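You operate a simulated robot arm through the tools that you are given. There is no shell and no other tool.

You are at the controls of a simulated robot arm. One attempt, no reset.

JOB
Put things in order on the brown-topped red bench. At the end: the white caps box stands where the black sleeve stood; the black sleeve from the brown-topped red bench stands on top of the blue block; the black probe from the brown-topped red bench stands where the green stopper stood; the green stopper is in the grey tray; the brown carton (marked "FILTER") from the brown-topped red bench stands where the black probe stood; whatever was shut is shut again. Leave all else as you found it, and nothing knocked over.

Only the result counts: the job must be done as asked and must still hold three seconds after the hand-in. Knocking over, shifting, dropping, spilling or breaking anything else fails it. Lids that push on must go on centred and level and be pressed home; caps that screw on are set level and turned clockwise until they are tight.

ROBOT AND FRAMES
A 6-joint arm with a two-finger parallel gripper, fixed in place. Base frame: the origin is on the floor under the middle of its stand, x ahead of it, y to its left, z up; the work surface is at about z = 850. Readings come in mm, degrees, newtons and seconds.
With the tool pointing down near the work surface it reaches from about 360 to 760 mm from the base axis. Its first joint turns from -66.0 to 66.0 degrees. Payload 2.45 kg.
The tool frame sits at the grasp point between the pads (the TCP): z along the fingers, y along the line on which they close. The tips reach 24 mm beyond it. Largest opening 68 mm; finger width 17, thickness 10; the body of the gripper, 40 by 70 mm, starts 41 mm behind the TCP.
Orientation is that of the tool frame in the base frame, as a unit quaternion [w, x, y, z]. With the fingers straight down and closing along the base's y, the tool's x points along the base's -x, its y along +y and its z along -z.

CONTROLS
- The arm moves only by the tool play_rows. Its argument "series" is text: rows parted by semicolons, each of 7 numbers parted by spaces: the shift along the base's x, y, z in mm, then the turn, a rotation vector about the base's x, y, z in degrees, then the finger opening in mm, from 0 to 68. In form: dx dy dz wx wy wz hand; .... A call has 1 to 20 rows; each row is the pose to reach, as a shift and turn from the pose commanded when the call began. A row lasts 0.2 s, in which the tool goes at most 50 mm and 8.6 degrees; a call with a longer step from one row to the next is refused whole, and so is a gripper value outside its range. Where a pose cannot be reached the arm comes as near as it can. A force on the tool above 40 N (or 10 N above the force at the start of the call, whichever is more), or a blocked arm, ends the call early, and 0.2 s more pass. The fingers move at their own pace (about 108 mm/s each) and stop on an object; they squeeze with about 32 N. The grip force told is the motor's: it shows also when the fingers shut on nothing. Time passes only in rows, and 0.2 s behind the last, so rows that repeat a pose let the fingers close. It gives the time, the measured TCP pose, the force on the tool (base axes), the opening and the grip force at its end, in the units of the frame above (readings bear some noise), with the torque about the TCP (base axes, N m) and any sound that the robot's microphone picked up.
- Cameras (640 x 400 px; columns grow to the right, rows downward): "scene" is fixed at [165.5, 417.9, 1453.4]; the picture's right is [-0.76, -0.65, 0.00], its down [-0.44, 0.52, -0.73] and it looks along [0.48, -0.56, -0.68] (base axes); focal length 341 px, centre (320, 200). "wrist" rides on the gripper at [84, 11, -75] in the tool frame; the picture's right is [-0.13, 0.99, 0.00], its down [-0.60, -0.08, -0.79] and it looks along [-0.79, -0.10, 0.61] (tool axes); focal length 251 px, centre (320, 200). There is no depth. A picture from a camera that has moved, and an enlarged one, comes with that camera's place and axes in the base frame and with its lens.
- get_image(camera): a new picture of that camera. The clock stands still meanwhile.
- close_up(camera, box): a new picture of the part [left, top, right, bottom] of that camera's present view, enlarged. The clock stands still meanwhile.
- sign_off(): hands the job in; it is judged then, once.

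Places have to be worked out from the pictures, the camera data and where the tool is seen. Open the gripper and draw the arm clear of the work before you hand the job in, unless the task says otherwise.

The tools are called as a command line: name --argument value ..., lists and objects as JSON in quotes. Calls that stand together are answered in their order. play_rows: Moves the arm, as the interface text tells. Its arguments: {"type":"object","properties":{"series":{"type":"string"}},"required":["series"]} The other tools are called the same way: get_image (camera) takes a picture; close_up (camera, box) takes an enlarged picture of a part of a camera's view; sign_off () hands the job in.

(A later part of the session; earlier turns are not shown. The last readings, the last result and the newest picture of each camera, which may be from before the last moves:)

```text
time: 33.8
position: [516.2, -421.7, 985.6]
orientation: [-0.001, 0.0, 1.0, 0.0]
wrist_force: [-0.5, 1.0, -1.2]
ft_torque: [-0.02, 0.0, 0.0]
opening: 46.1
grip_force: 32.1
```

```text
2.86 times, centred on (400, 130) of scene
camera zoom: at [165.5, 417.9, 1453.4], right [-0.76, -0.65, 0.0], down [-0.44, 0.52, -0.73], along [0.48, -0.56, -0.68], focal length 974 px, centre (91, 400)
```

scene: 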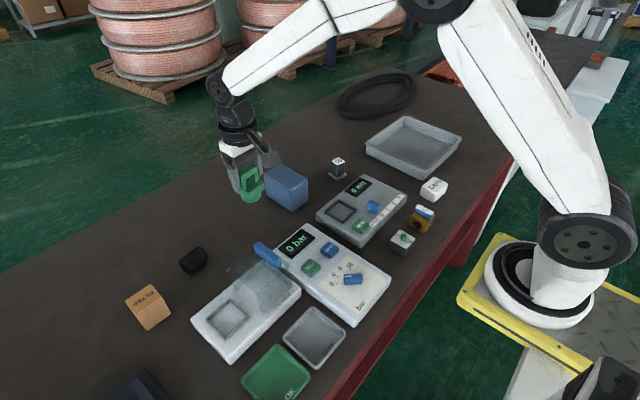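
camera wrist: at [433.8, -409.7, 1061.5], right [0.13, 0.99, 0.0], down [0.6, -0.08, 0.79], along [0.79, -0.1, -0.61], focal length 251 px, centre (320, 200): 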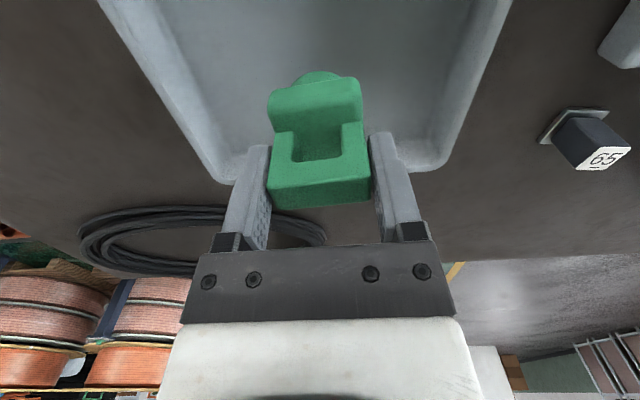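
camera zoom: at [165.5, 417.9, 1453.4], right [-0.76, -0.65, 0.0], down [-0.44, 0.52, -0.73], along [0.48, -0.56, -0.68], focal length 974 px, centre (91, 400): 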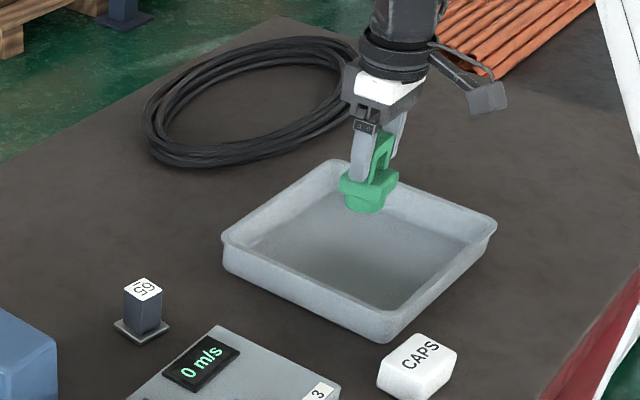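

The stopper is centred over the tray. I lower it most of the way, then creep.

play_rows --series "0 0 -20 0 0 0 30; 0 0 -40 0 0 0 30; 0 0 -55 0 0 0 30; 0 0 -60 0 0 0 30; 0 0 -60 0 0 0 30"

close_up --camera "scene" --box '[320, 60, 480, 200]'

```text
time: 35.0
position: [515.3, -420.8, 924.8]
orientation: [0.0, 0.001, 1.0, -0.001]
wrist_force: [0.2, 0.4, -0.7]
ft_torque: [0.01, -0.03, -0.02]
opening: 46.0
grip_force: 32.4
```

```text
2.86 times, centred on (400, 130) of scene
camera zoom: at [165.5, 417.9, 1453.4], right [-0.76, -0.65, 0.0], down [-0.44, 0.52, -0.73], along [0.48, -0.56, -0.68], focal length 974 px, centre (91, 400)
```

zoom: 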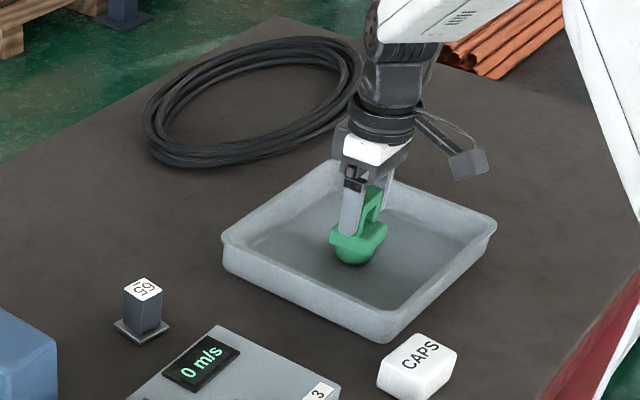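

play_rows --series "0 0 -2 0 0 0 30; 0 0 -4 0 0 0 30; 0 0 -5 0 0 0 30"

```text
time: 35.8
position: [515.9, -420.8, 921.2]
orientation: [0.0, -0.001, 1.0, -0.001]
wrist_force: [-0.1, 0.1, 0.1]
ft_torque: [0.02, 0.03, 0.0]
opening: 45.8
grip_force: 32.0
```

play_rows --series "0 0 -1 0 0 0 30; 0 0 -2 0 0 0 30; 0 0 -2 0 0 0 30"

```text
time: 36.6
position: [515.4, -422.1, 920.1]
orientation: [0.001, -0.001, 1.0, -0.001]
wrist_force: [-0.8, 4.9, 9.5]
ft_torque: [0.39, 0.06, 0.02]
opening: 46.1
grip_force: 31.9
```

Contact with the tray floor (9.5 N). I open the fingers and rise.

play_rows --series "0 0 0.5 0 0 0 60; 0 0 0.5 0 0 0 68; 0 0 20 0 0 0 68; 0 0 60 0 0 0 68; 0 0 100 0 0 0 68; 0 0 130 0 0 0 68; 0 0 130 0 0 0 68"

get_image --camera "wrist"

close_up --camera "scene" --box '[320, 60, 480, 200]'

```text
time: 38.2
position: [515.0, -418.8, 1049.8]
orientation: [0.0, -0.001, 1.0, 0.0]
wrist_force: [0.7, -0.1, -0.5]
ft_torque: [0.0, -0.05, -0.03]
opening: 68.0
grip_force: 0.1
```

```text
taken
camera wrist: at [433.9, -407.4, 1124.6], right [0.13, 0.99, 0.0], down [0.6, -0.08, 0.79], along [0.79, -0.1, -0.61], focal length 251 px, centre (320, 200)
```

wrist: 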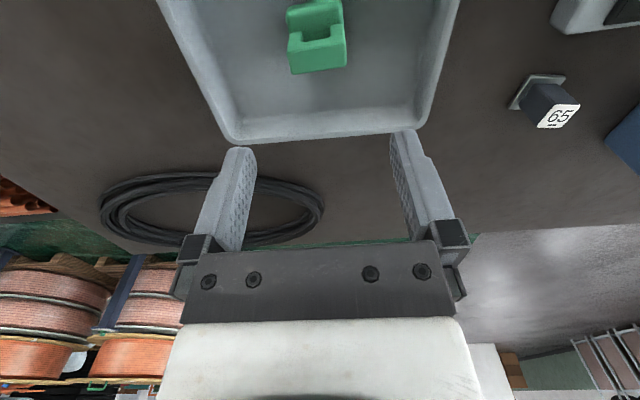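

```text
2.86 times, centred on (400, 130) of scene
camera zoom: at [165.5, 417.9, 1453.4], right [-0.76, -0.65, 0.0], down [-0.44, 0.52, -0.73], along [0.48, -0.56, -0.68], focal length 974 px, centre (91, 400)
```

zoom: 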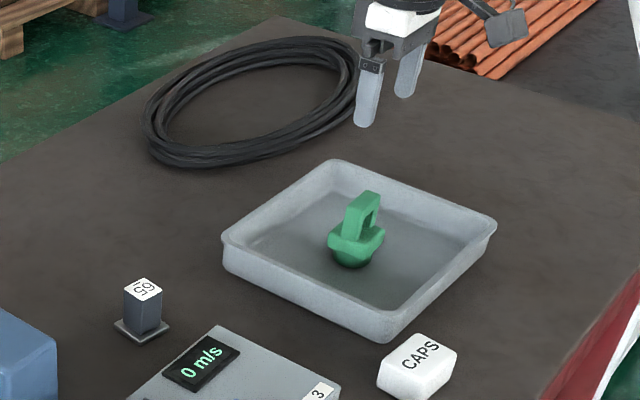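

The stopper stands in the tray. Next I look at the "65" post from close by.

play_rows --series "5 40 0 0 0 0 68; 10 80 0 0 0 0 68; 15 120 0 0 0 0 68; 20 160 0 0 0 0 68; 25 200 -15 0 0 0 68; 30 224 -32 0 0 0 68; 30 224 -32 0 0 0 68; 30 224 -32 0 0 0 68"

get_image --camera "wrist"

close_up --camera "wrist" --box '[270, 60, 390, 180]'

close_up --camera "scene" --box '[310, 140, 370, 200]'

```text
time: 40.0
position: [548.0, -197.5, 1015.2]
orientation: [0.001, 0.0, 1.0, 0.0]
wrist_force: [0.0, -0.9, 0.6]
ft_torque: [-0.02, 0.01, 0.01]
opening: 67.8
grip_force: 0.1
```

```text
taken
camera wrist: at [465.0, -185.2, 1090.7], right [0.13, 0.99, 0.0], down [0.6, -0.08, 0.79], along [0.79, -0.1, -0.61], focal length 251 px, centre (320, 200)
```

wrist: 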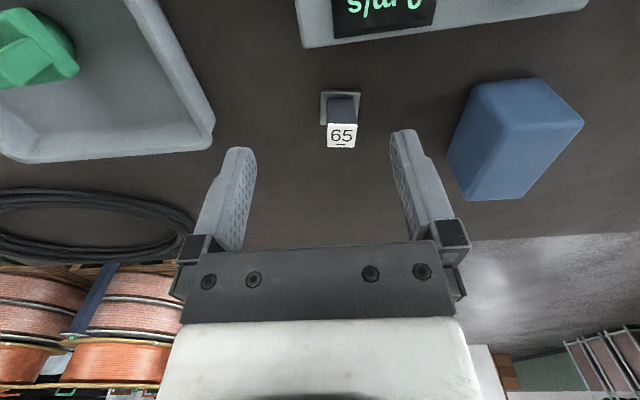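

```text
3.33 times, centred on (330, 120) of wrist
camera zoom: at [465.0, -185.2, 1090.7], right [0.13, 0.99, 0.0], down [0.6, -0.08, 0.79], along [0.79, -0.1, -0.61], focal length 838 px, centre (287, 467)
```

zoom: 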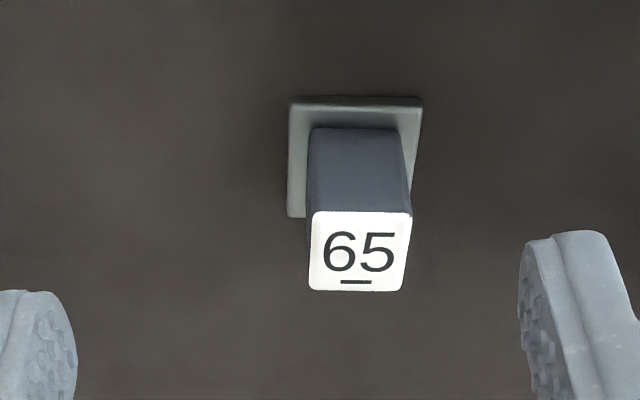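

```text
6.67 times, centred on (340, 170) of scene
camera zoom: at [165.5, 417.9, 1453.4], right [-0.76, -0.65, 0.0], down [-0.44, 0.52, -0.73], along [0.48, -0.56, -0.68], focal length 2272 px, centre (187, 400)
```

zoom: 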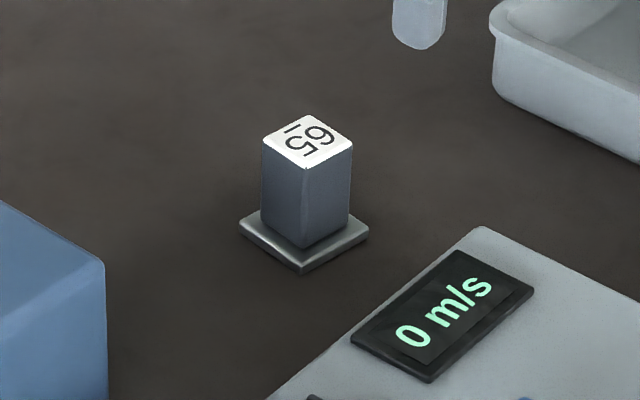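

The post's top is a 26 mm square at about (616, -185), top z≈900, turned about -7.5° about z. I move above it, align the fingers and check.

play_rows --series "35 6 0 0 0 -4 68; 69 11.5 0 0 0 -7.5 68; 69 11.5 -40 0 0 -7.5 68; 69 11.5 -70 0 0 -7.5 68; 69 11.5 -70 0 0 -7.5 68"

get_image --camera "wrist"

close_up --camera "scene" --box '[280, 100, 400, 200]'

```text
time: 41.2
position: [616.6, -184.9, 947.4]
orientation: [0.0, 0.065, 0.998, 0.0]
wrist_force: [0.0, 1.5, -0.4]
ft_torque: [-0.04, 0.01, -0.03]
opening: 68.3
grip_force: 0.0
```

```text
taken
camera wrist: at [535.2, -162.7, 1022.0], right [0.26, 0.97, 0.0], down [0.59, -0.16, 0.79], along [0.77, -0.2, -0.61], focal length 251 px, centre (320, 200)
```

wrist: 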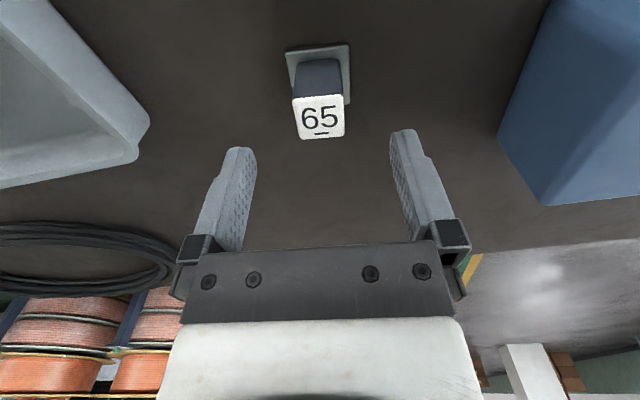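

```text
4.00 times, centred on (340, 150) of scene
camera zoom: at [165.5, 417.9, 1453.4], right [-0.76, -0.65, 0.0], down [-0.44, 0.52, -0.73], along [0.48, -0.56, -0.68], focal length 1363 px, centre (240, 400)
```

zoom: 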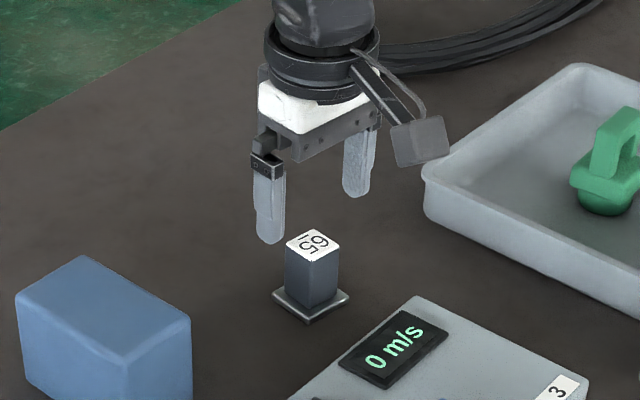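

The post is centred and aligned between the fingers. I lower to z≈886 (tips above the foot) and grip.

play_rows --series "0 0 -25 0 0 0 68; 0 0 -48 0 0 0 68; 0 0 -60 0 0 0 68; 0 0 -60 0 0 0 68; 0 0 -60 0 0 0 15; 0 0 -60 0 0 0 15; 0 0 -60 0 0 0 15"

get_image --camera "wrist"

```text
time: 42.8
position: [614.8, -185.1, 887.0]
orientation: [0.001, 0.065, 0.998, 0.0]
wrist_force: [-0.4, 0.4, 1.3]
ft_torque: [0.01, 0.01, 0.04]
opening: 27.7
grip_force: 32.0
```

```text
taken
camera wrist: at [535.5, -162.3, 961.8], right [0.26, 0.97, 0.0], down [0.59, -0.16, 0.79], along [0.77, -0.2, -0.61], focal length 251 px, centre (320, 200)
```

wrist: 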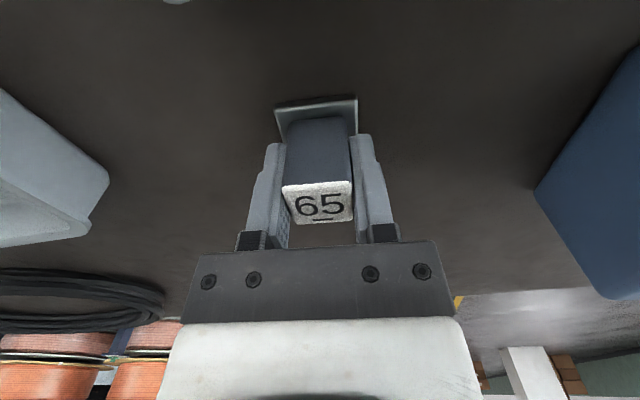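

Held at 27.7 mm. I lift and carry it to the stopper's old spot (615.5, 115).

play_rows --series "0 0 20 0 0 0 15; 0 0 60 0 0 0 15; 0 0 100 0 0 0 15; 0 0 140 0 0 0 15; 0 35 140 0 0 0 15; 0 75 140 0 0 0 15; 0 115 140 0 0 0 15; 0 155 140 0 0 0 15; 0 195 140 0 0 0 15; 1 235 140 0 0 0 15; 1 270 140 0 0 0 15; 1 293 140 0 0 0 15; 1 299.5 140 0 0 0 15; 1 299.5 110 0 0 0 15; 1 299.5 70 0 0 0 15; 1 299.5 35 0 0 0 15; 1 299.5 12 0 0 0 15; 1 299.5 12 0 0 0 15"

get_image --camera "wrist"

close_up --camera "scene" --box '[180, 140, 320, 280]'

```text
time: 46.6
position: [615.2, 114.0, 897.8]
orientation: [-0.001, 0.066, 0.998, 0.0]
wrist_force: [0.7, -0.5, -0.6]
ft_torque: [-0.02, -0.01, 0.0]
opening: 27.6
grip_force: 32.2
```

```text
taken
camera wrist: at [535.4, 136.0, 972.8], right [0.26, 0.97, 0.0], down [0.59, -0.16, 0.79], along [0.77, -0.2, -0.61], focal length 251 px, centre (320, 200)
```

wrist: 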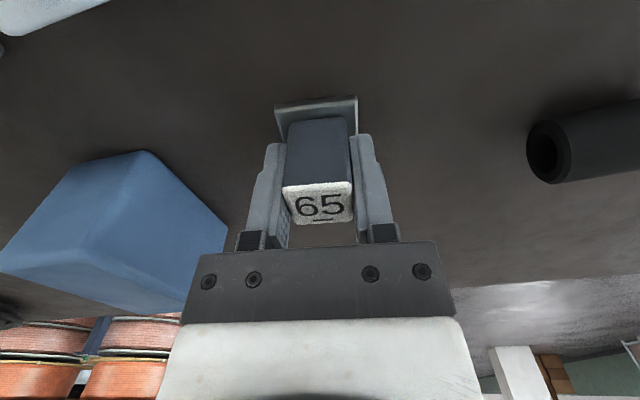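

```text
2.86 times, centred on (250, 210) of scene
camera zoom: at [165.5, 417.9, 1453.4], right [-0.76, -0.65, 0.0], down [-0.44, 0.52, -0.73], along [0.48, -0.56, -0.68], focal length 974 px, centre (520, 171)
```

zoom: 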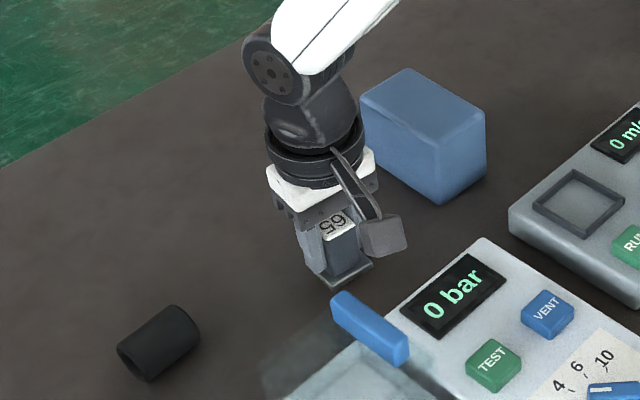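

I lower the post gently until it touches the bench.

play_rows --series "0 0 -5 0 0 0 15; 0 0 -9 0 0 0 15; 0 0 -11 0 0 0 15; 0 0 -12 0 0 0 15; 0 0 -12 0 0 0 15"

```text
time: 47.8
position: [615.5, 113.9, 885.9]
orientation: [0.0, 0.065, 0.998, 0.0]
wrist_force: [-1.1, 0.0, 4.6]
ft_torque: [-0.02, 0.13, 0.04]
opening: 27.6
grip_force: 31.5
```

Light contact (4.6 N): it stands on the bench. I open and rise.

play_rows --series "0 0 0.3 0 0 0 45; 0 0 0.3 0 0 0 68; 0 0 10 0 0 0 68; 0 0 45 0 0 0 68; 0 0 90 0 0 0 68; 0 0 130 0 0 0 68; 0 0 130 0 0 0 68"

get_image --camera "wrist"

get_image --camera "scene"

```text
time: 49.4
position: [614.8, 115.0, 1018.7]
orientation: [0.001, 0.065, 0.998, 0.001]
wrist_force: [0.0, -0.3, -0.1]
ft_torque: [0.0, 0.0, -0.01]
opening: 68.1
grip_force: 0.0
```

```text
taken
camera wrist: at [535.1, 138.2, 1093.4], right [0.26, 0.97, 0.0], down [0.59, -0.16, 0.79], along [0.77, -0.2, -0.61], focal length 251 px, centre (320, 200)
```

wrist: 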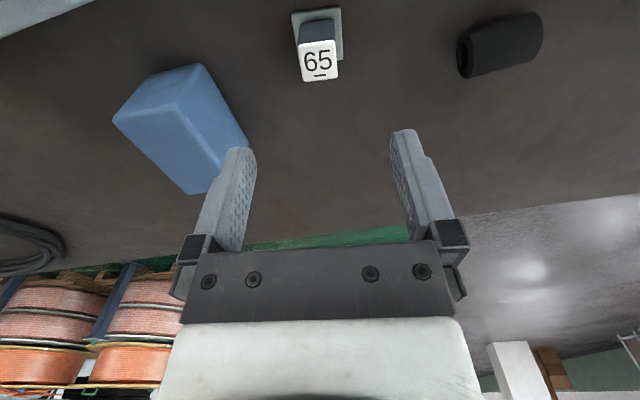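

```text
taken
```

scene: 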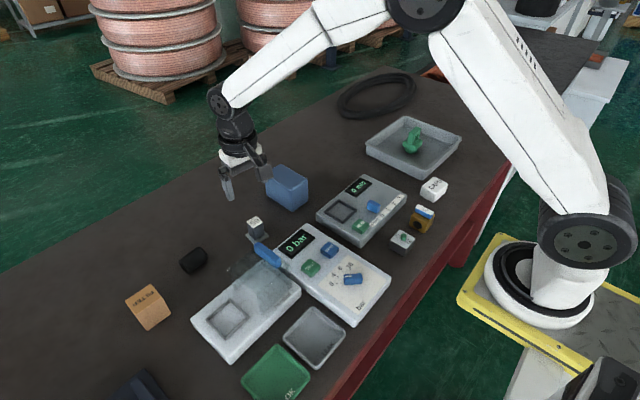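

The probe stands at the stopper's old spot. Next I go look at the brown carton.

play_rows --series "-10 40 0 0 0 3 68; -20 80 0 0 0 6 68; -30 120 0 0 0 7.5 68; -40 160 0 0 0 7.5 68; -50 200 0 0 0 7.5 68; -60 235 0 0 0 7.5 68; -70 250 0 0 0 7.5 68; -70 250 0 0 0 7.5 68; -70 250 0 0 0 7.5 68"

get_image --camera "wrist"

close_up --camera "wrist" --box '[260, 60, 420, 200]'

close_up --camera "scene" --box '[110, 270, 190, 350]'

```text
time: 51.4
position: [545.7, 366.2, 1016.2]
orientation: [-0.001, 0.0, 1.0, 0.0]
wrist_force: [-0.3, -0.4, 0.0]
ft_torque: [-0.03, 0.02, 0.0]
opening: 67.8
grip_force: 0.0
```

```text
taken
camera wrist: at [463.5, 376.9, 1091.7], right [0.13, 0.99, 0.0], down [0.6, -0.08, 0.79], along [0.79, -0.1, -0.61], focal length 251 px, centre (320, 200)
```

wrist: 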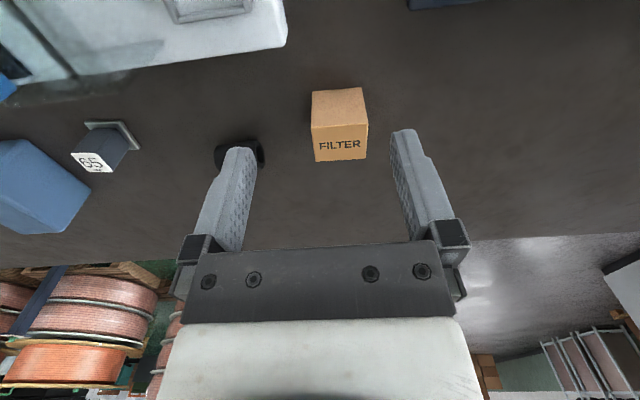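

```text
2.86 times, centred on (340, 130) of wrist
camera zoom: at [463.5, 376.9, 1091.7], right [0.13, 0.99, 0.0], down [0.6, -0.08, 0.79], along [0.79, -0.1, -0.61], focal length 718 px, centre (263, 400)
```

zoom: 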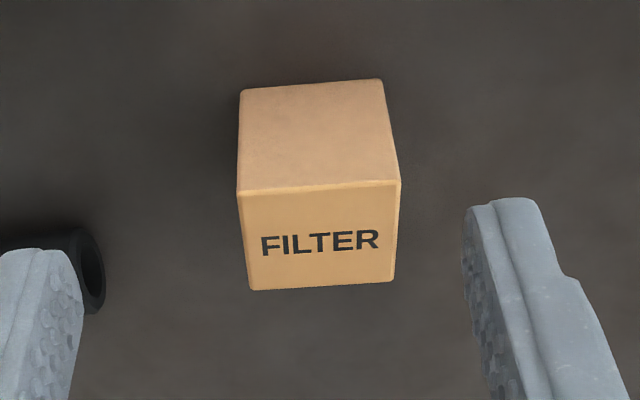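

```text
5.00 times, centred on (150, 310) of scene
camera zoom: at [165.5, 417.9, 1453.4], right [-0.76, -0.65, 0.0], down [-0.44, 0.52, -0.73], along [0.48, -0.56, -0.68], focal length 1704 px, centre (1170, -350)
```

zoom: 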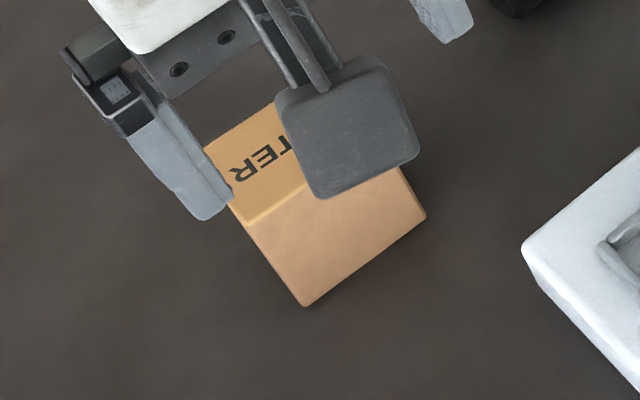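

The carton is about 41 × 50 mm, 58 mm high, centre about (617.5, 376), turned about -3°. I move above it.

play_rows --series "35 5 0 0 0 -1.5 68; 71 10.5 0 0 0 -3 68; 71 10.5 -35 0 0 -3 68; 71 10.5 -65 0 0 -3 68; 71 10.5 -65 0 0 -3 68"

get_image --camera "wrist"

close_up --camera "scene" --box '[90, 230, 230, 350]'

```text
time: 52.6
position: [615.8, 375.3, 952.1]
orientation: [0.0, 0.026, 1.0, 0.0]
wrist_force: [0.2, 0.3, 0.1]
ft_torque: [0.0, 0.01, -0.01]
opening: 67.8
grip_force: 0.1
```

```text
taken
camera wrist: at [534.5, 390.5, 1027.2], right [0.18, 0.98, 0.0], down [0.6, -0.11, 0.79], along [0.78, -0.14, -0.61], focal length 251 px, centre (320, 200)
```

wrist: 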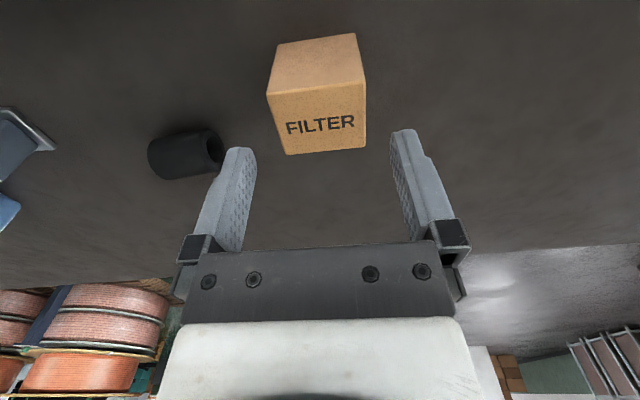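

```text
3.33 times, centred on (160, 290) of scene
camera zoom: at [165.5, 417.9, 1453.4], right [-0.76, -0.65, 0.0], down [-0.44, 0.52, -0.73], along [0.48, -0.56, -0.68], focal length 1136 px, centre (853, -100)
```

zoom: 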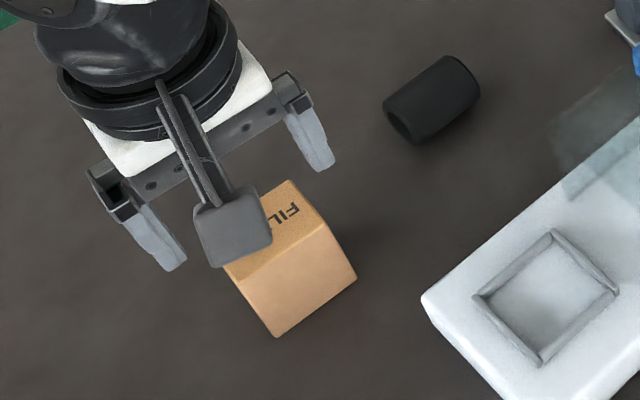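

Aligned and centred. I lower to z≈886 and grip.

play_rows --series "0 0 -25 0 0 0 68; 0 0 -50 0 0 0 68; 0 0 -66 0 0 0 68; 0 0 -66 0 0 0 68; 0 0 -66 0 0 0 38; 0 0 -66 0 0 0 38; 0 0 -66 0 0 0 38"

get_image --camera "wrist"

```text
time: 54.2
position: [615.5, 375.5, 884.1]
orientation: [0.0, 0.026, 1.0, 0.0]
wrist_force: [0.9, 0.6, 0.4]
ft_torque: [-0.01, 0.01, 0.0]
opening: 49.8
grip_force: 32.4
```

```text
taken
camera wrist: at [534.2, 390.9, 959.9], right [0.18, 0.98, 0.0], down [0.6, -0.11, 0.79], along [0.78, -0.14, -0.61], focal length 251 px, centre (320, 200)
```

wrist: 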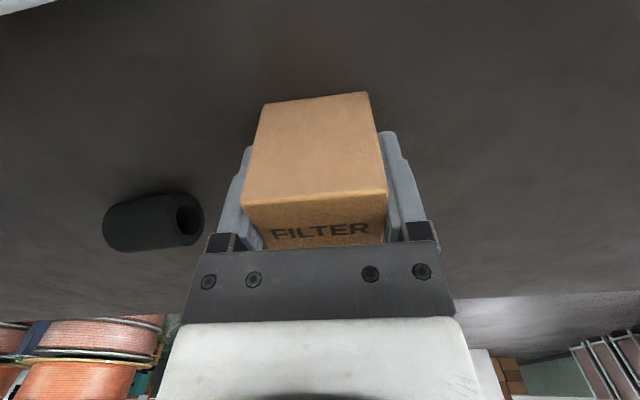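

Held at 49.8 mm. I lift and carry it along y to the probe's old spot (615.5, -184.6).

play_rows --series "0 0 15 0 0 0 38; 0 0 50 0 0 0 38; 0 0 95 0 0 0 38; 0 0 135 0 0 0 38; 0 -25 154 0 0 0 38; 0 -65 154 0 0 0 38; 0 -107 154 0 0 0 38; 0 -150 154 0 0 0 38; 0 -193 154 0 0 0 38; 0 -236 154 0 0 0 38; 0 -279 154 0 0 0 38; 0 -322 154 0 0 0 38; 0 -365 154 0 0 0 38; 0 -408 154 0 0 0 38; -1 -450 154 0 0 0 38; -1 -490 154 0 0 0 38; -1 -530 154 0 0 0 38; -1 -555 154 0 0 0 38; -1 -560 154 0 0 0 38; -1 -560 154 0 0 0 38"

get_image --camera "wrist"

get_image --camera "scene"

```text
time: 58.4
position: [616.4, -185.1, 1040.6]
orientation: [0.0, 0.026, 1.0, 0.0]
wrist_force: [0.0, 0.5, -1.1]
ft_torque: [-0.01, 0.02, 0.0]
opening: 49.5
grip_force: 31.6
```

```text
taken
camera wrist: at [535.0, -168.8, 1114.8], right [0.18, 0.98, 0.0], down [0.6, -0.11, 0.79], along [0.78, -0.14, -0.61], focal length 251 px, centre (320, 200)
```

wrist: 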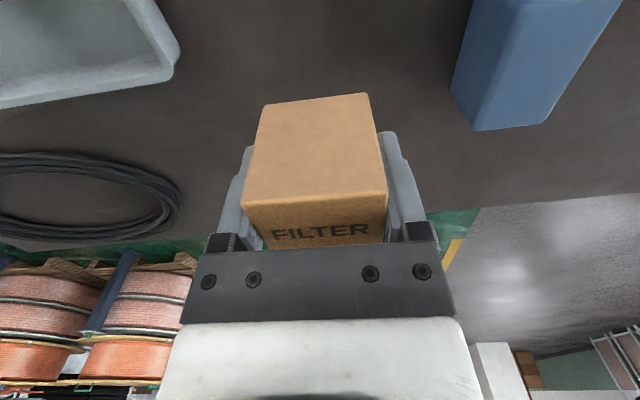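

```text
taken
```

scene: 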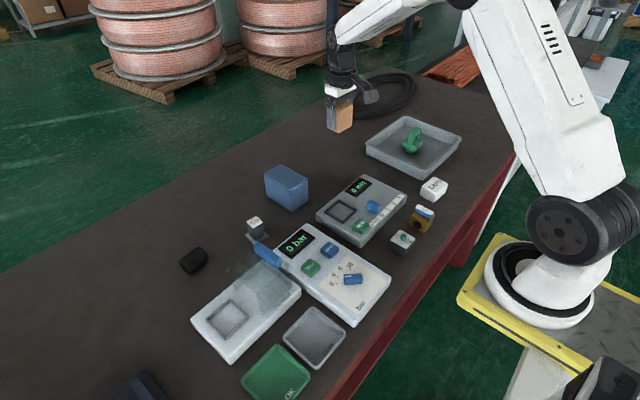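

Over the spot. I lower to just above the bench and then creep down until contact (grasp height was z≈886).

play_rows --series "0 0 -30 0 0 0 38; 0 0 -70 0 0 0 38; 0 0 -110 0 0 0 38; 0 0 -138 0 0 0 38; 0 0 -148 0 0 0 38; 0 0 -151 0 0 0 38; 0 0 -152 0 0 0 38; 0 0 -153 0 0 0 38; 0 0 -153 0 0 0 38"

```text
time: 60.4
position: [615.2, -184.8, 886.3]
orientation: [0.0, 0.025, 1.0, -0.001]
wrist_force: [-0.7, -0.5, -0.4]
ft_torque: [0.05, -0.04, 0.01]
opening: 49.7
grip_force: 31.4
```

play_rows --series "0 0 -0.7 0 0 0 38; 0 0 -1.4 0 0 0 38; 0 0 -1.4 0 0 0 38"

```text
time: 61.2
position: [615.3, -185.2, 884.4]
orientation: [0.0, 0.026, 1.0, 0.0]
wrist_force: [-0.4, -0.2, -0.5]
ft_torque: [-0.04, 0.02, -0.01]
opening: 49.6
grip_force: 31.8
```

play_rows --series "0 0 -0.7 0 0 0 38; 0 0 -1.4 0 0 0 38; 0 0 -1.4 0 0 0 38"

```text
time: 62.0
position: [615.8, -184.7, 885.3]
orientation: [0.0, 0.026, 1.0, 0.0]
wrist_force: [-5.8, 0.2, 11.1]
ft_torque: [0.09, 0.13, 0.04]
opening: 49.6
grip_force: 31.9
```

Contact at 11 N: the carton is on the bench. I open and rise.

play_rows --series "0 0 0.8 0 0 0 55; 0 0 0.8 0 0 0 68; 0 0 0.8 0 0 0 68; 0 0 12 0 0 0 68; 0 0 45 0 0 0 68; 0 0 90 0 0 0 68; 0 0 132 0 0 0 68; 0 0 132 0 0 0 68"

get_image --camera "wrist"

close_up --camera "scene" --box '[240, 120, 400, 240]'

```text
time: 63.8
position: [614.4, -186.2, 1015.5]
orientation: [-0.001, 0.026, 1.0, 0.0]
wrist_force: [-0.1, 0.1, 0.6]
ft_torque: [-0.02, 0.0, 0.0]
opening: 68.0
grip_force: 0.0
```

```text
taken
camera wrist: at [533.2, -170.8, 1091.3], right [0.18, 0.98, 0.0], down [0.6, -0.11, 0.79], along [0.78, -0.14, -0.61], focal length 251 px, centre (320, 200)
```

wrist: 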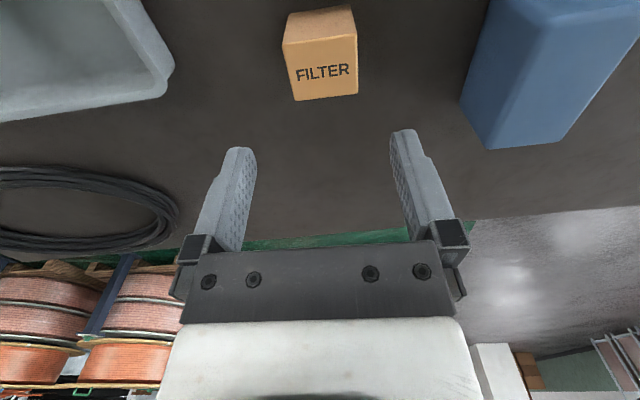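

```text
3.33 times, centred on (320, 180) of scene
camera zoom: at [165.5, 417.9, 1453.4], right [-0.76, -0.65, 0.0], down [-0.44, 0.52, -0.73], along [0.48, -0.56, -0.68], focal length 1136 px, centre (320, 267)
```

zoom: 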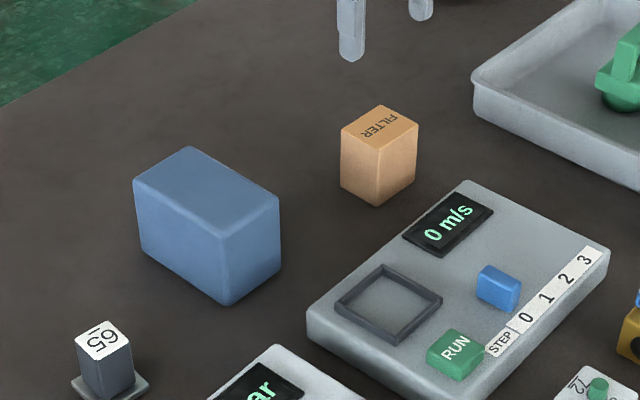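

The carton stands where the probe stood. Now I look at the blue block to measure its top before fetching the sleeve.

play_rows --series "-15 35 20 0 0 1 68; -30 70 40 0 0 2 68; -45 105 64 0 0 3 68; -55.5 144.6 64 0 0 3 68; -55.5 144.6 64 0 0 3 68; -55.5 144.6 64 0 0 3 68"

get_image --camera "wrist"

close_up --camera "wrist" --box '[240, 40, 400, 180]'

close_up --camera "scene" --box '[250, 150, 330, 230]'

```text
time: 65.2
position: [559.8, -40.7, 1079.9]
orientation: [0.0, 0.0, 1.0, 0.0]
wrist_force: [0.4, 0.1, 0.1]
ft_torque: [0.01, 0.0, 0.01]
opening: 67.9
grip_force: 0.0
```

```text
taken
camera wrist: at [477.2, -29.2, 1154.8], right [0.13, 0.99, 0.0], down [0.6, -0.08, 0.79], along [0.79, -0.1, -0.61], focal length 251 px, centre (320, 200)
```

wrist: 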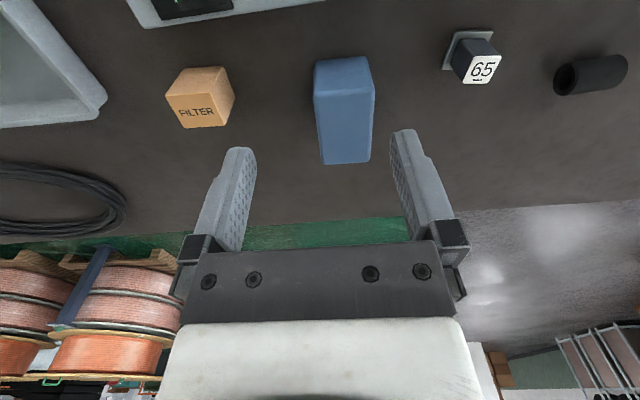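

```text
2.86 times, centred on (320, 110) of wrist
camera zoom: at [477.2, -29.2, 1154.8], right [0.13, 0.99, 0.0], down [0.6, -0.08, 0.79], along [0.79, -0.1, -0.61], focal length 718 px, centre (320, 457)
```

zoom: 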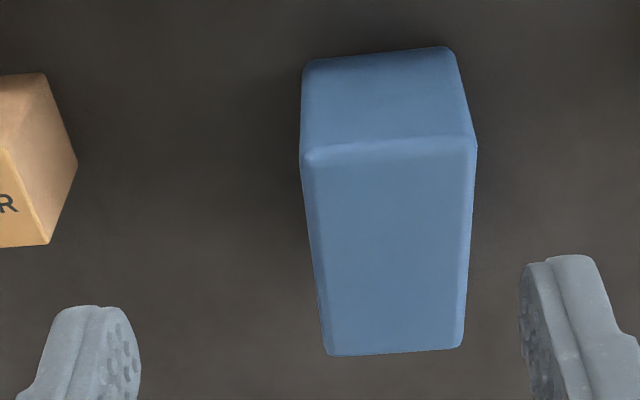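

```text
5.00 times, centred on (290, 190) of scene
camera zoom: at [165.5, 417.9, 1453.4], right [-0.76, -0.65, 0.0], down [-0.44, 0.52, -0.73], along [0.48, -0.56, -0.68], focal length 1704 px, centre (470, 250)
```

zoom: 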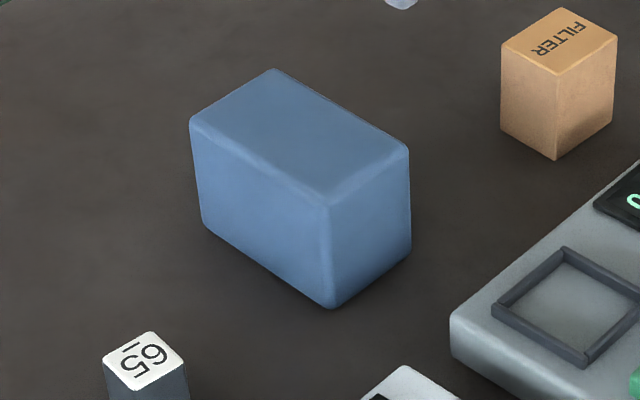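

The blue block spans about x 611–709, y -56…3, top z≈918, centre about (660, -26). Now I look at the sleeve from close by.

play_rows --series "-5 40 0 0 0 0 68; -10 80 0 0 0 0 68; -15 125 0 0 0 0 68; -15 170 0 0 0 0 68; -15 215 0 0 0 0 68; -15 260 -30 0 0 0 68; -15 285 -64 0 0 0 68; -15 285 -64 0 0 0 68; -15 285 -64 0 0 0 68"

get_image --camera "wrist"

close_up --camera "wrist" --box '[260, 60, 400, 180]'

close_up --camera "scene" --box '[165, 230, 225, 290]'

```text
refused: row 6 steps farther than a row can; nothing moved
```

```text
taken
camera wrist: at [477.2, -29.2, 1154.8], right [0.13, 0.99, 0.0], down [0.6, -0.08, 0.79], along [0.79, -0.1, -0.61], focal length 251 px, centre (320, 200)
```

wrist: 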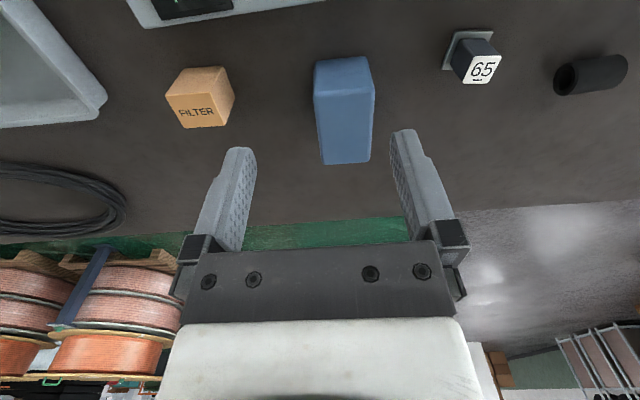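

```text
3.33 times, centred on (330, 120) of wrist
camera zoom: at [477.2, -29.2, 1154.8], right [0.13, 0.99, 0.0], down [0.6, -0.08, 0.79], along [0.79, -0.1, -0.61], focal length 838 px, centre (287, 467)
```

zoom: 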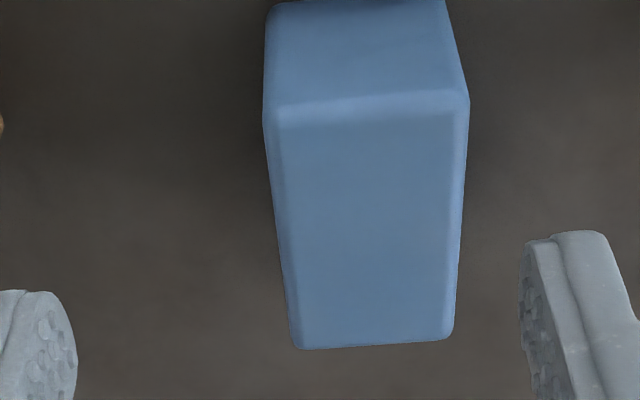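

```text
6.67 times, centred on (195, 260) of scene
camera zoom: at [165.5, 417.9, 1453.4], right [-0.76, -0.65, 0.0], down [-0.44, 0.52, -0.73], along [0.48, -0.56, -0.68], focal length 2272 px, centre (1153, -200)
```

zoom: 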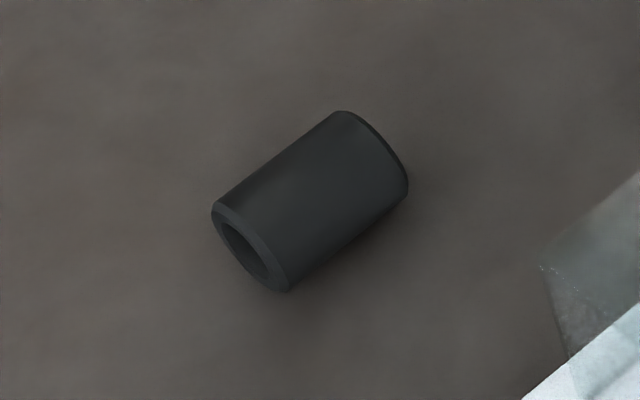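

The move was refused because one step was too long. I resend it with smaller steps.

play_rows --series "-5 40 0 0 0 0 68; -10 80 0 0 0 0 68; -15 125 0 0 0 0 68; -15 170 0 0 0 0 68; -15 210 0 0 0 0 68; -15 250 -15 0 0 0 68; -15 275 -45 0 0 0 68; -15 285 -64 0 0 0 68; -15 285 -64 0 0 0 68; -15 285 -64 0 0 0 68"

get_image --camera "wrist"

close_up --camera "wrist" --box '[260, 60, 400, 180]'

```text
time: 67.4
position: [544.5, 245.6, 1015.7]
orientation: [0.0, 0.001, 1.0, 0.0]
wrist_force: [-0.1, -0.3, 0.7]
ft_torque: [0.01, -0.02, -0.02]
opening: 68.1
grip_force: 0.0
```

```text
taken
camera wrist: at [462.7, 256.8, 1090.8], right [0.13, 0.99, 0.0], down [0.6, -0.08, 0.79], along [0.79, -0.1, -0.61], focal length 251 px, centre (320, 200)
```

wrist: 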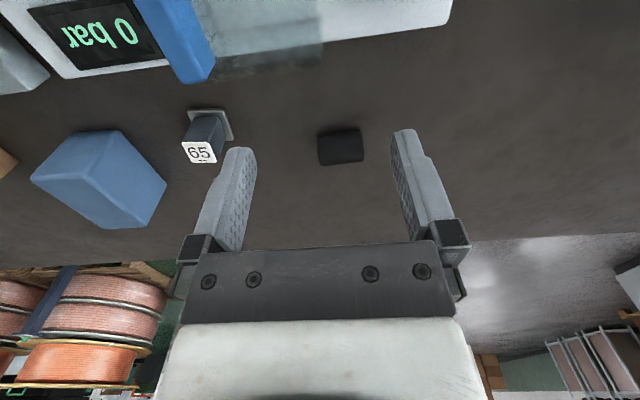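

```text
3.33 times, centred on (330, 120) of wrist
camera zoom: at [462.7, 256.8, 1090.8], right [0.13, 0.99, 0.0], down [0.6, -0.08, 0.79], along [0.79, -0.1, -0.61], focal length 838 px, centre (287, 467)
```

zoom: 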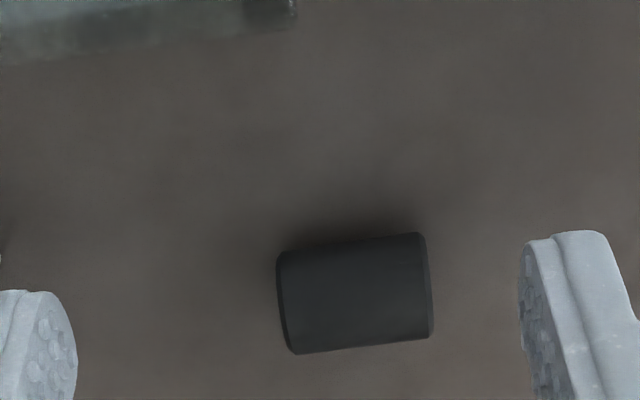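

The sleeve: diameter ≈35, length ≈50, centre about (658, 255), axis nearly along y (+2°). I'll grip it by its ends (fingers along y) so it won't roll on release. I move above it.

play_rows --series "40 4 0 0 0 1 68; 80 7 0 0 0 2 68; 112 9.6 0 0 0 2 68; 112 9.6 -40 0 0 2 68; 112 9.6 -80 0 0 2 68; 112 9.6 -100 0 0 2 68; 112 9.6 -100 0 0 2 68"

get_image --camera "wrist"

close_up --camera "scene" --box '[130, 180, 270, 300]'

```text
time: 69.0
position: [654.9, 255.6, 914.7]
orientation: [0.0, -0.017, 1.0, 0.0]
wrist_force: [0.2, -0.9, 0.1]
ft_torque: [-0.01, 0.01, -0.03]
opening: 68.0
grip_force: 0.0
```

```text
taken
camera wrist: at [573.3, 263.3, 989.9], right [0.09, 1.0, 0.0], down [0.61, -0.06, 0.79], along [0.79, -0.07, -0.61], focal length 251 px, centre (320, 200)
```

wrist: 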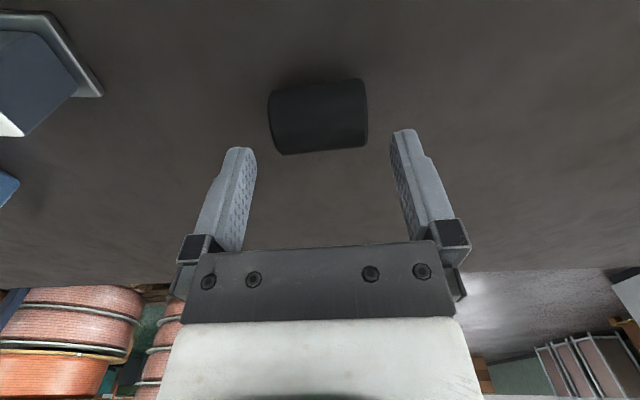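

```text
3.33 times, centred on (200, 240) of scene
camera zoom: at [165.5, 417.9, 1453.4], right [-0.76, -0.65, 0.0], down [-0.44, 0.52, -0.73], along [0.48, -0.56, -0.68], focal length 1136 px, centre (720, 67)
```

zoom: 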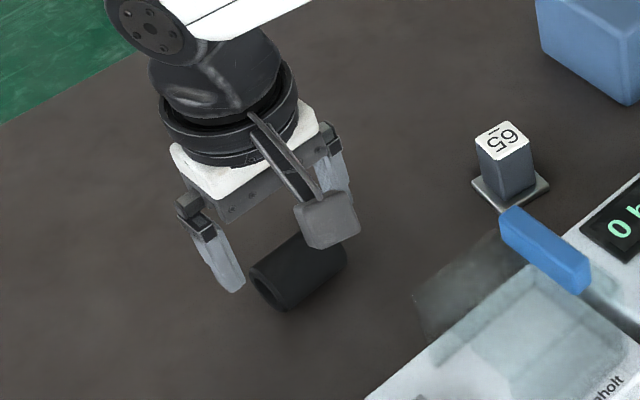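

Well centred. I lower to z≈878 (tips about 4 mm above the bench) with a 1.5 mm forward correction and close on the ends.

play_rows --series "1.5 0 -15 0 0 0 68; 1.5 0 -28 0 0 0 68; 1.5 0 -38 0 0 0 68; 1.5 0 -38 0 0 0 68; 1.5 0 -38 0 0 0 40; 1.5 0 -38 0 0 0 40; 1.5 0 -38 0 0 0 40"

get_image --camera "wrist"

```text
time: 70.6
position: [658.1, 253.4, 878.2]
orientation: [0.0, -0.018, 1.0, -0.001]
wrist_force: [-0.2, 0.0, -0.5]
ft_torque: [-0.02, 0.03, -0.02]
opening: 48.9
grip_force: 31.7
```

```text
taken
camera wrist: at [576.3, 261.3, 953.5], right [0.09, 1.0, 0.0], down [0.61, -0.06, 0.79], along [0.79, -0.07, -0.61], focal length 251 px, centre (320, 200)
```

wrist: 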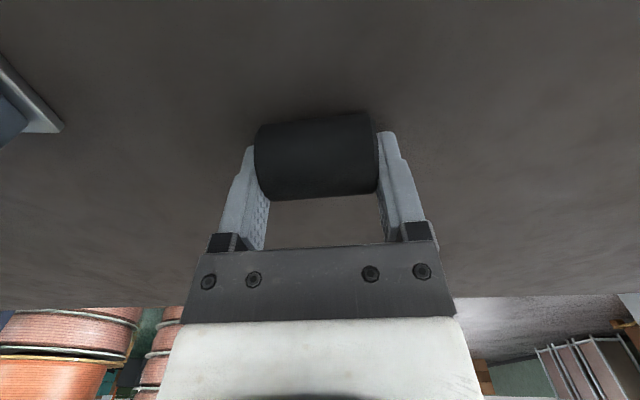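

Gripped at 48.9 mm. I lift and carry it above the block's centre.

play_rows --series "0 0 15 0 0 0 40; 0 0 50 0 0 0 40; 0 0 95 0 0 0 40; 0 0 140 0 0 0 40; 0 -20 160 0 0 0 40; 0 -60 160 0 0 0 40; 0 -100 160 0 0 0 40; 1 -140 160 0 0 0 40; 1 -180 160 0 0 0 40; 1 -220 160 0 0 0 40; 1.5 -255 160 0 0 0 40; 1.5 -275 160 0 0 0 40; 1.5 -280.6 160 0 0 0 40; 1.5 -280.6 130 0 0 0 40; 1.5 -280.6 100 0 0 0 40; 1.5 -280.6 100 0 0 0 40"

get_image --camera "wrist"

close_up --camera "scene" --box '[220, 120, 360, 240]'

```text
time: 74.0
position: [659.9, -26.5, 976.1]
orientation: [0.0, -0.018, 1.0, 0.0]
wrist_force: [-0.4, -0.1, 0.1]
ft_torque: [-0.03, 0.01, 0.02]
opening: 48.8
grip_force: 32.7
```

```text
taken
camera wrist: at [579.0, -18.3, 1051.6], right [0.09, 1.0, 0.0], down [0.61, -0.06, 0.79], along [0.79, -0.07, -0.61], focal length 251 px, centre (320, 200)
```

wrist: 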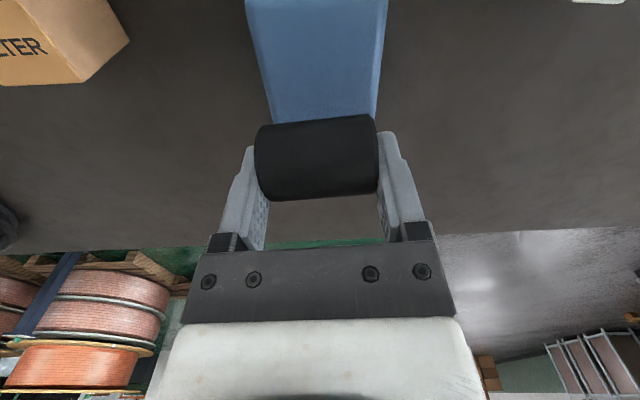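

```text
3.33 times, centred on (290, 180) of scene
camera zoom: at [165.5, 417.9, 1453.4], right [-0.76, -0.65, 0.0], down [-0.44, 0.52, -0.73], along [0.48, -0.56, -0.68], focal length 1136 px, centre (420, 267)
```

zoom: 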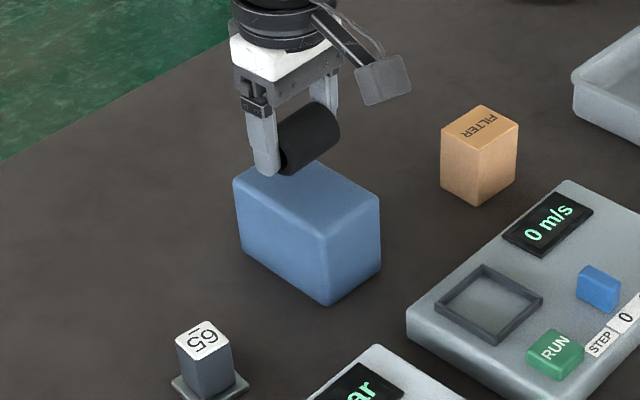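

The sleeve is centred over the block's top. I lower it gradually until contact (expected at TCP z≈946).

play_rows --series "0 0 -12 0 0 0 40; 0 0 -22 0 0 0 40; 0 0 -28 0 0 0 40; 0 0 -29 0 0 0 40; 0 0 -30 0 0 0 40; 0 0 -30 0 0 0 40"

close_up --camera "scene" --box '[240, 140, 330, 220]'

```text
time: 75.1
position: [662.7, -25.9, 952.9]
orientation: [0.003, -0.017, 1.0, 0.0]
wrist_force: [-2.6, -0.3, 7.0]
ft_torque: [0.02, 0.12, -0.03]
opening: 48.8
grip_force: 32.3
stopped in row 5: the force on the tool passed its limit at 42 N (the readings are from after the stop); the commanded pose is now the measured one
```

```text
5.00 times, centred on (285, 180) of scene
camera zoom: at [165.3, 417.9, 1453.4], right [-0.76, -0.65, 0.0], down [-0.44, 0.52, -0.73], along [0.48, -0.56, -0.68], focal length 1704 px, centre (495, 300)
```

zoom: 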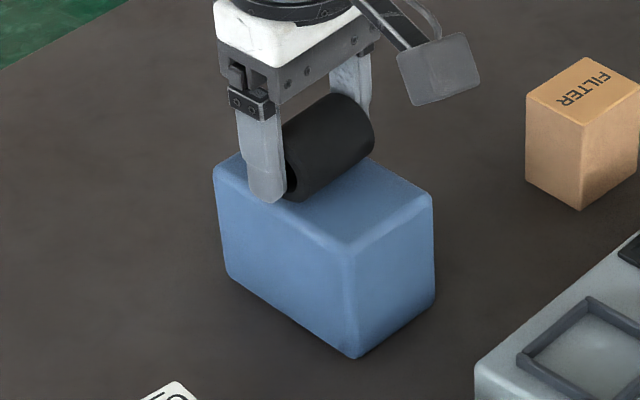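

Contact came a little earlier than expected (block top ≈ 924). The sleeve touches the block; I check the true pose before releasing.

get_image --camera "wrist"

get_image --camera "scene"

```text
taken
camera wrist: at [579.4, -17.4, 1027.6], right [0.09, 1.0, 0.0], down [0.6, -0.06, 0.8], along [0.79, -0.07, -0.6], focal length 251 px, centre (320, 200)
```

wrist: 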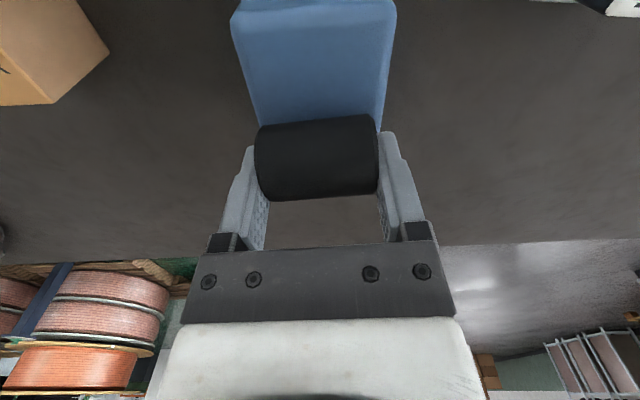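

```text
taken
```

scene: 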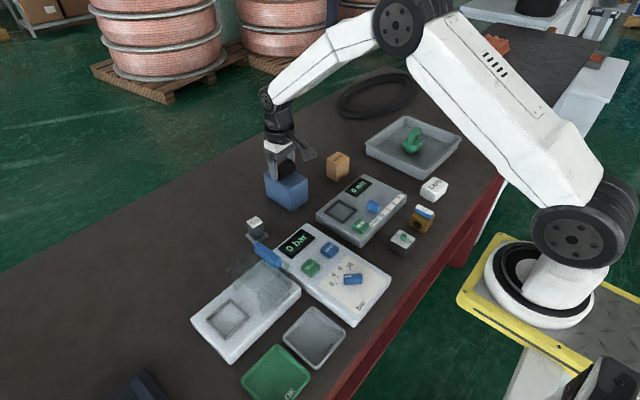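

Camera and reading agree the hand has only stopped at contact, with about 7 N resting force. I release by opening along the axis, compensating the small reading offset, then rise slowly.

play_rows --series "-2.2 0 0.3 0 0 0 52; -2.2 0 0.3 0 0 0 60; -2.2 0 0.3 0 0 0 68; -2.2 0 0.3 0 0 0 68"

close_up --camera "scene" --box '[240, 140, 330, 220]'

get_image --camera "wrist"

```text
time: 76.1
position: [659.5, -25.8, 953.1]
orientation: [0.003, -0.017, 1.0, -0.001]
wrist_force: [0.1, -0.4, 0.4]
ft_torque: [0.01, 0.0, -0.01]
opening: 67.9
grip_force: 0.1
```

```text
5.00 times, centred on (285, 180) of scene
camera zoom: at [165.5, 417.9, 1453.4], right [-0.76, -0.65, 0.0], down [-0.44, 0.52, -0.73], along [0.48, -0.56, -0.68], focal length 1704 px, centre (495, 300)
```

zoom: 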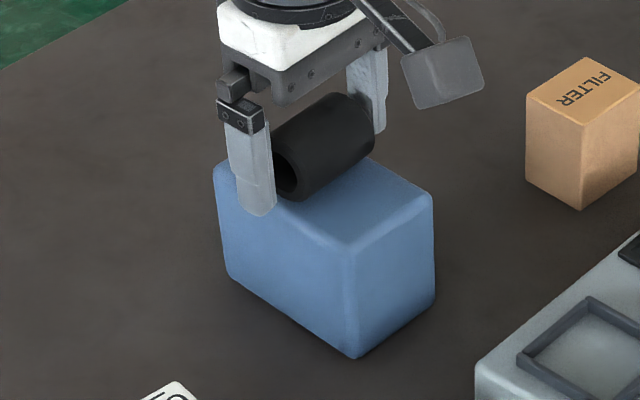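

```text
taken
camera wrist: at [577.2, -17.3, 1026.9], right [0.09, 1.0, 0.0], down [0.6, -0.06, 0.8], along [0.79, -0.07, -0.6], focal length 251 px, centre (320, 200)
```

wrist: 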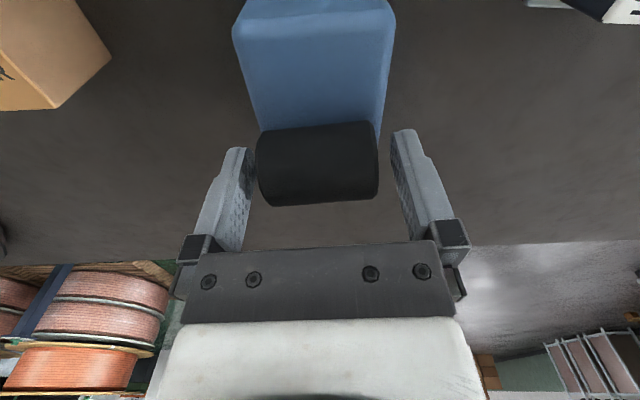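

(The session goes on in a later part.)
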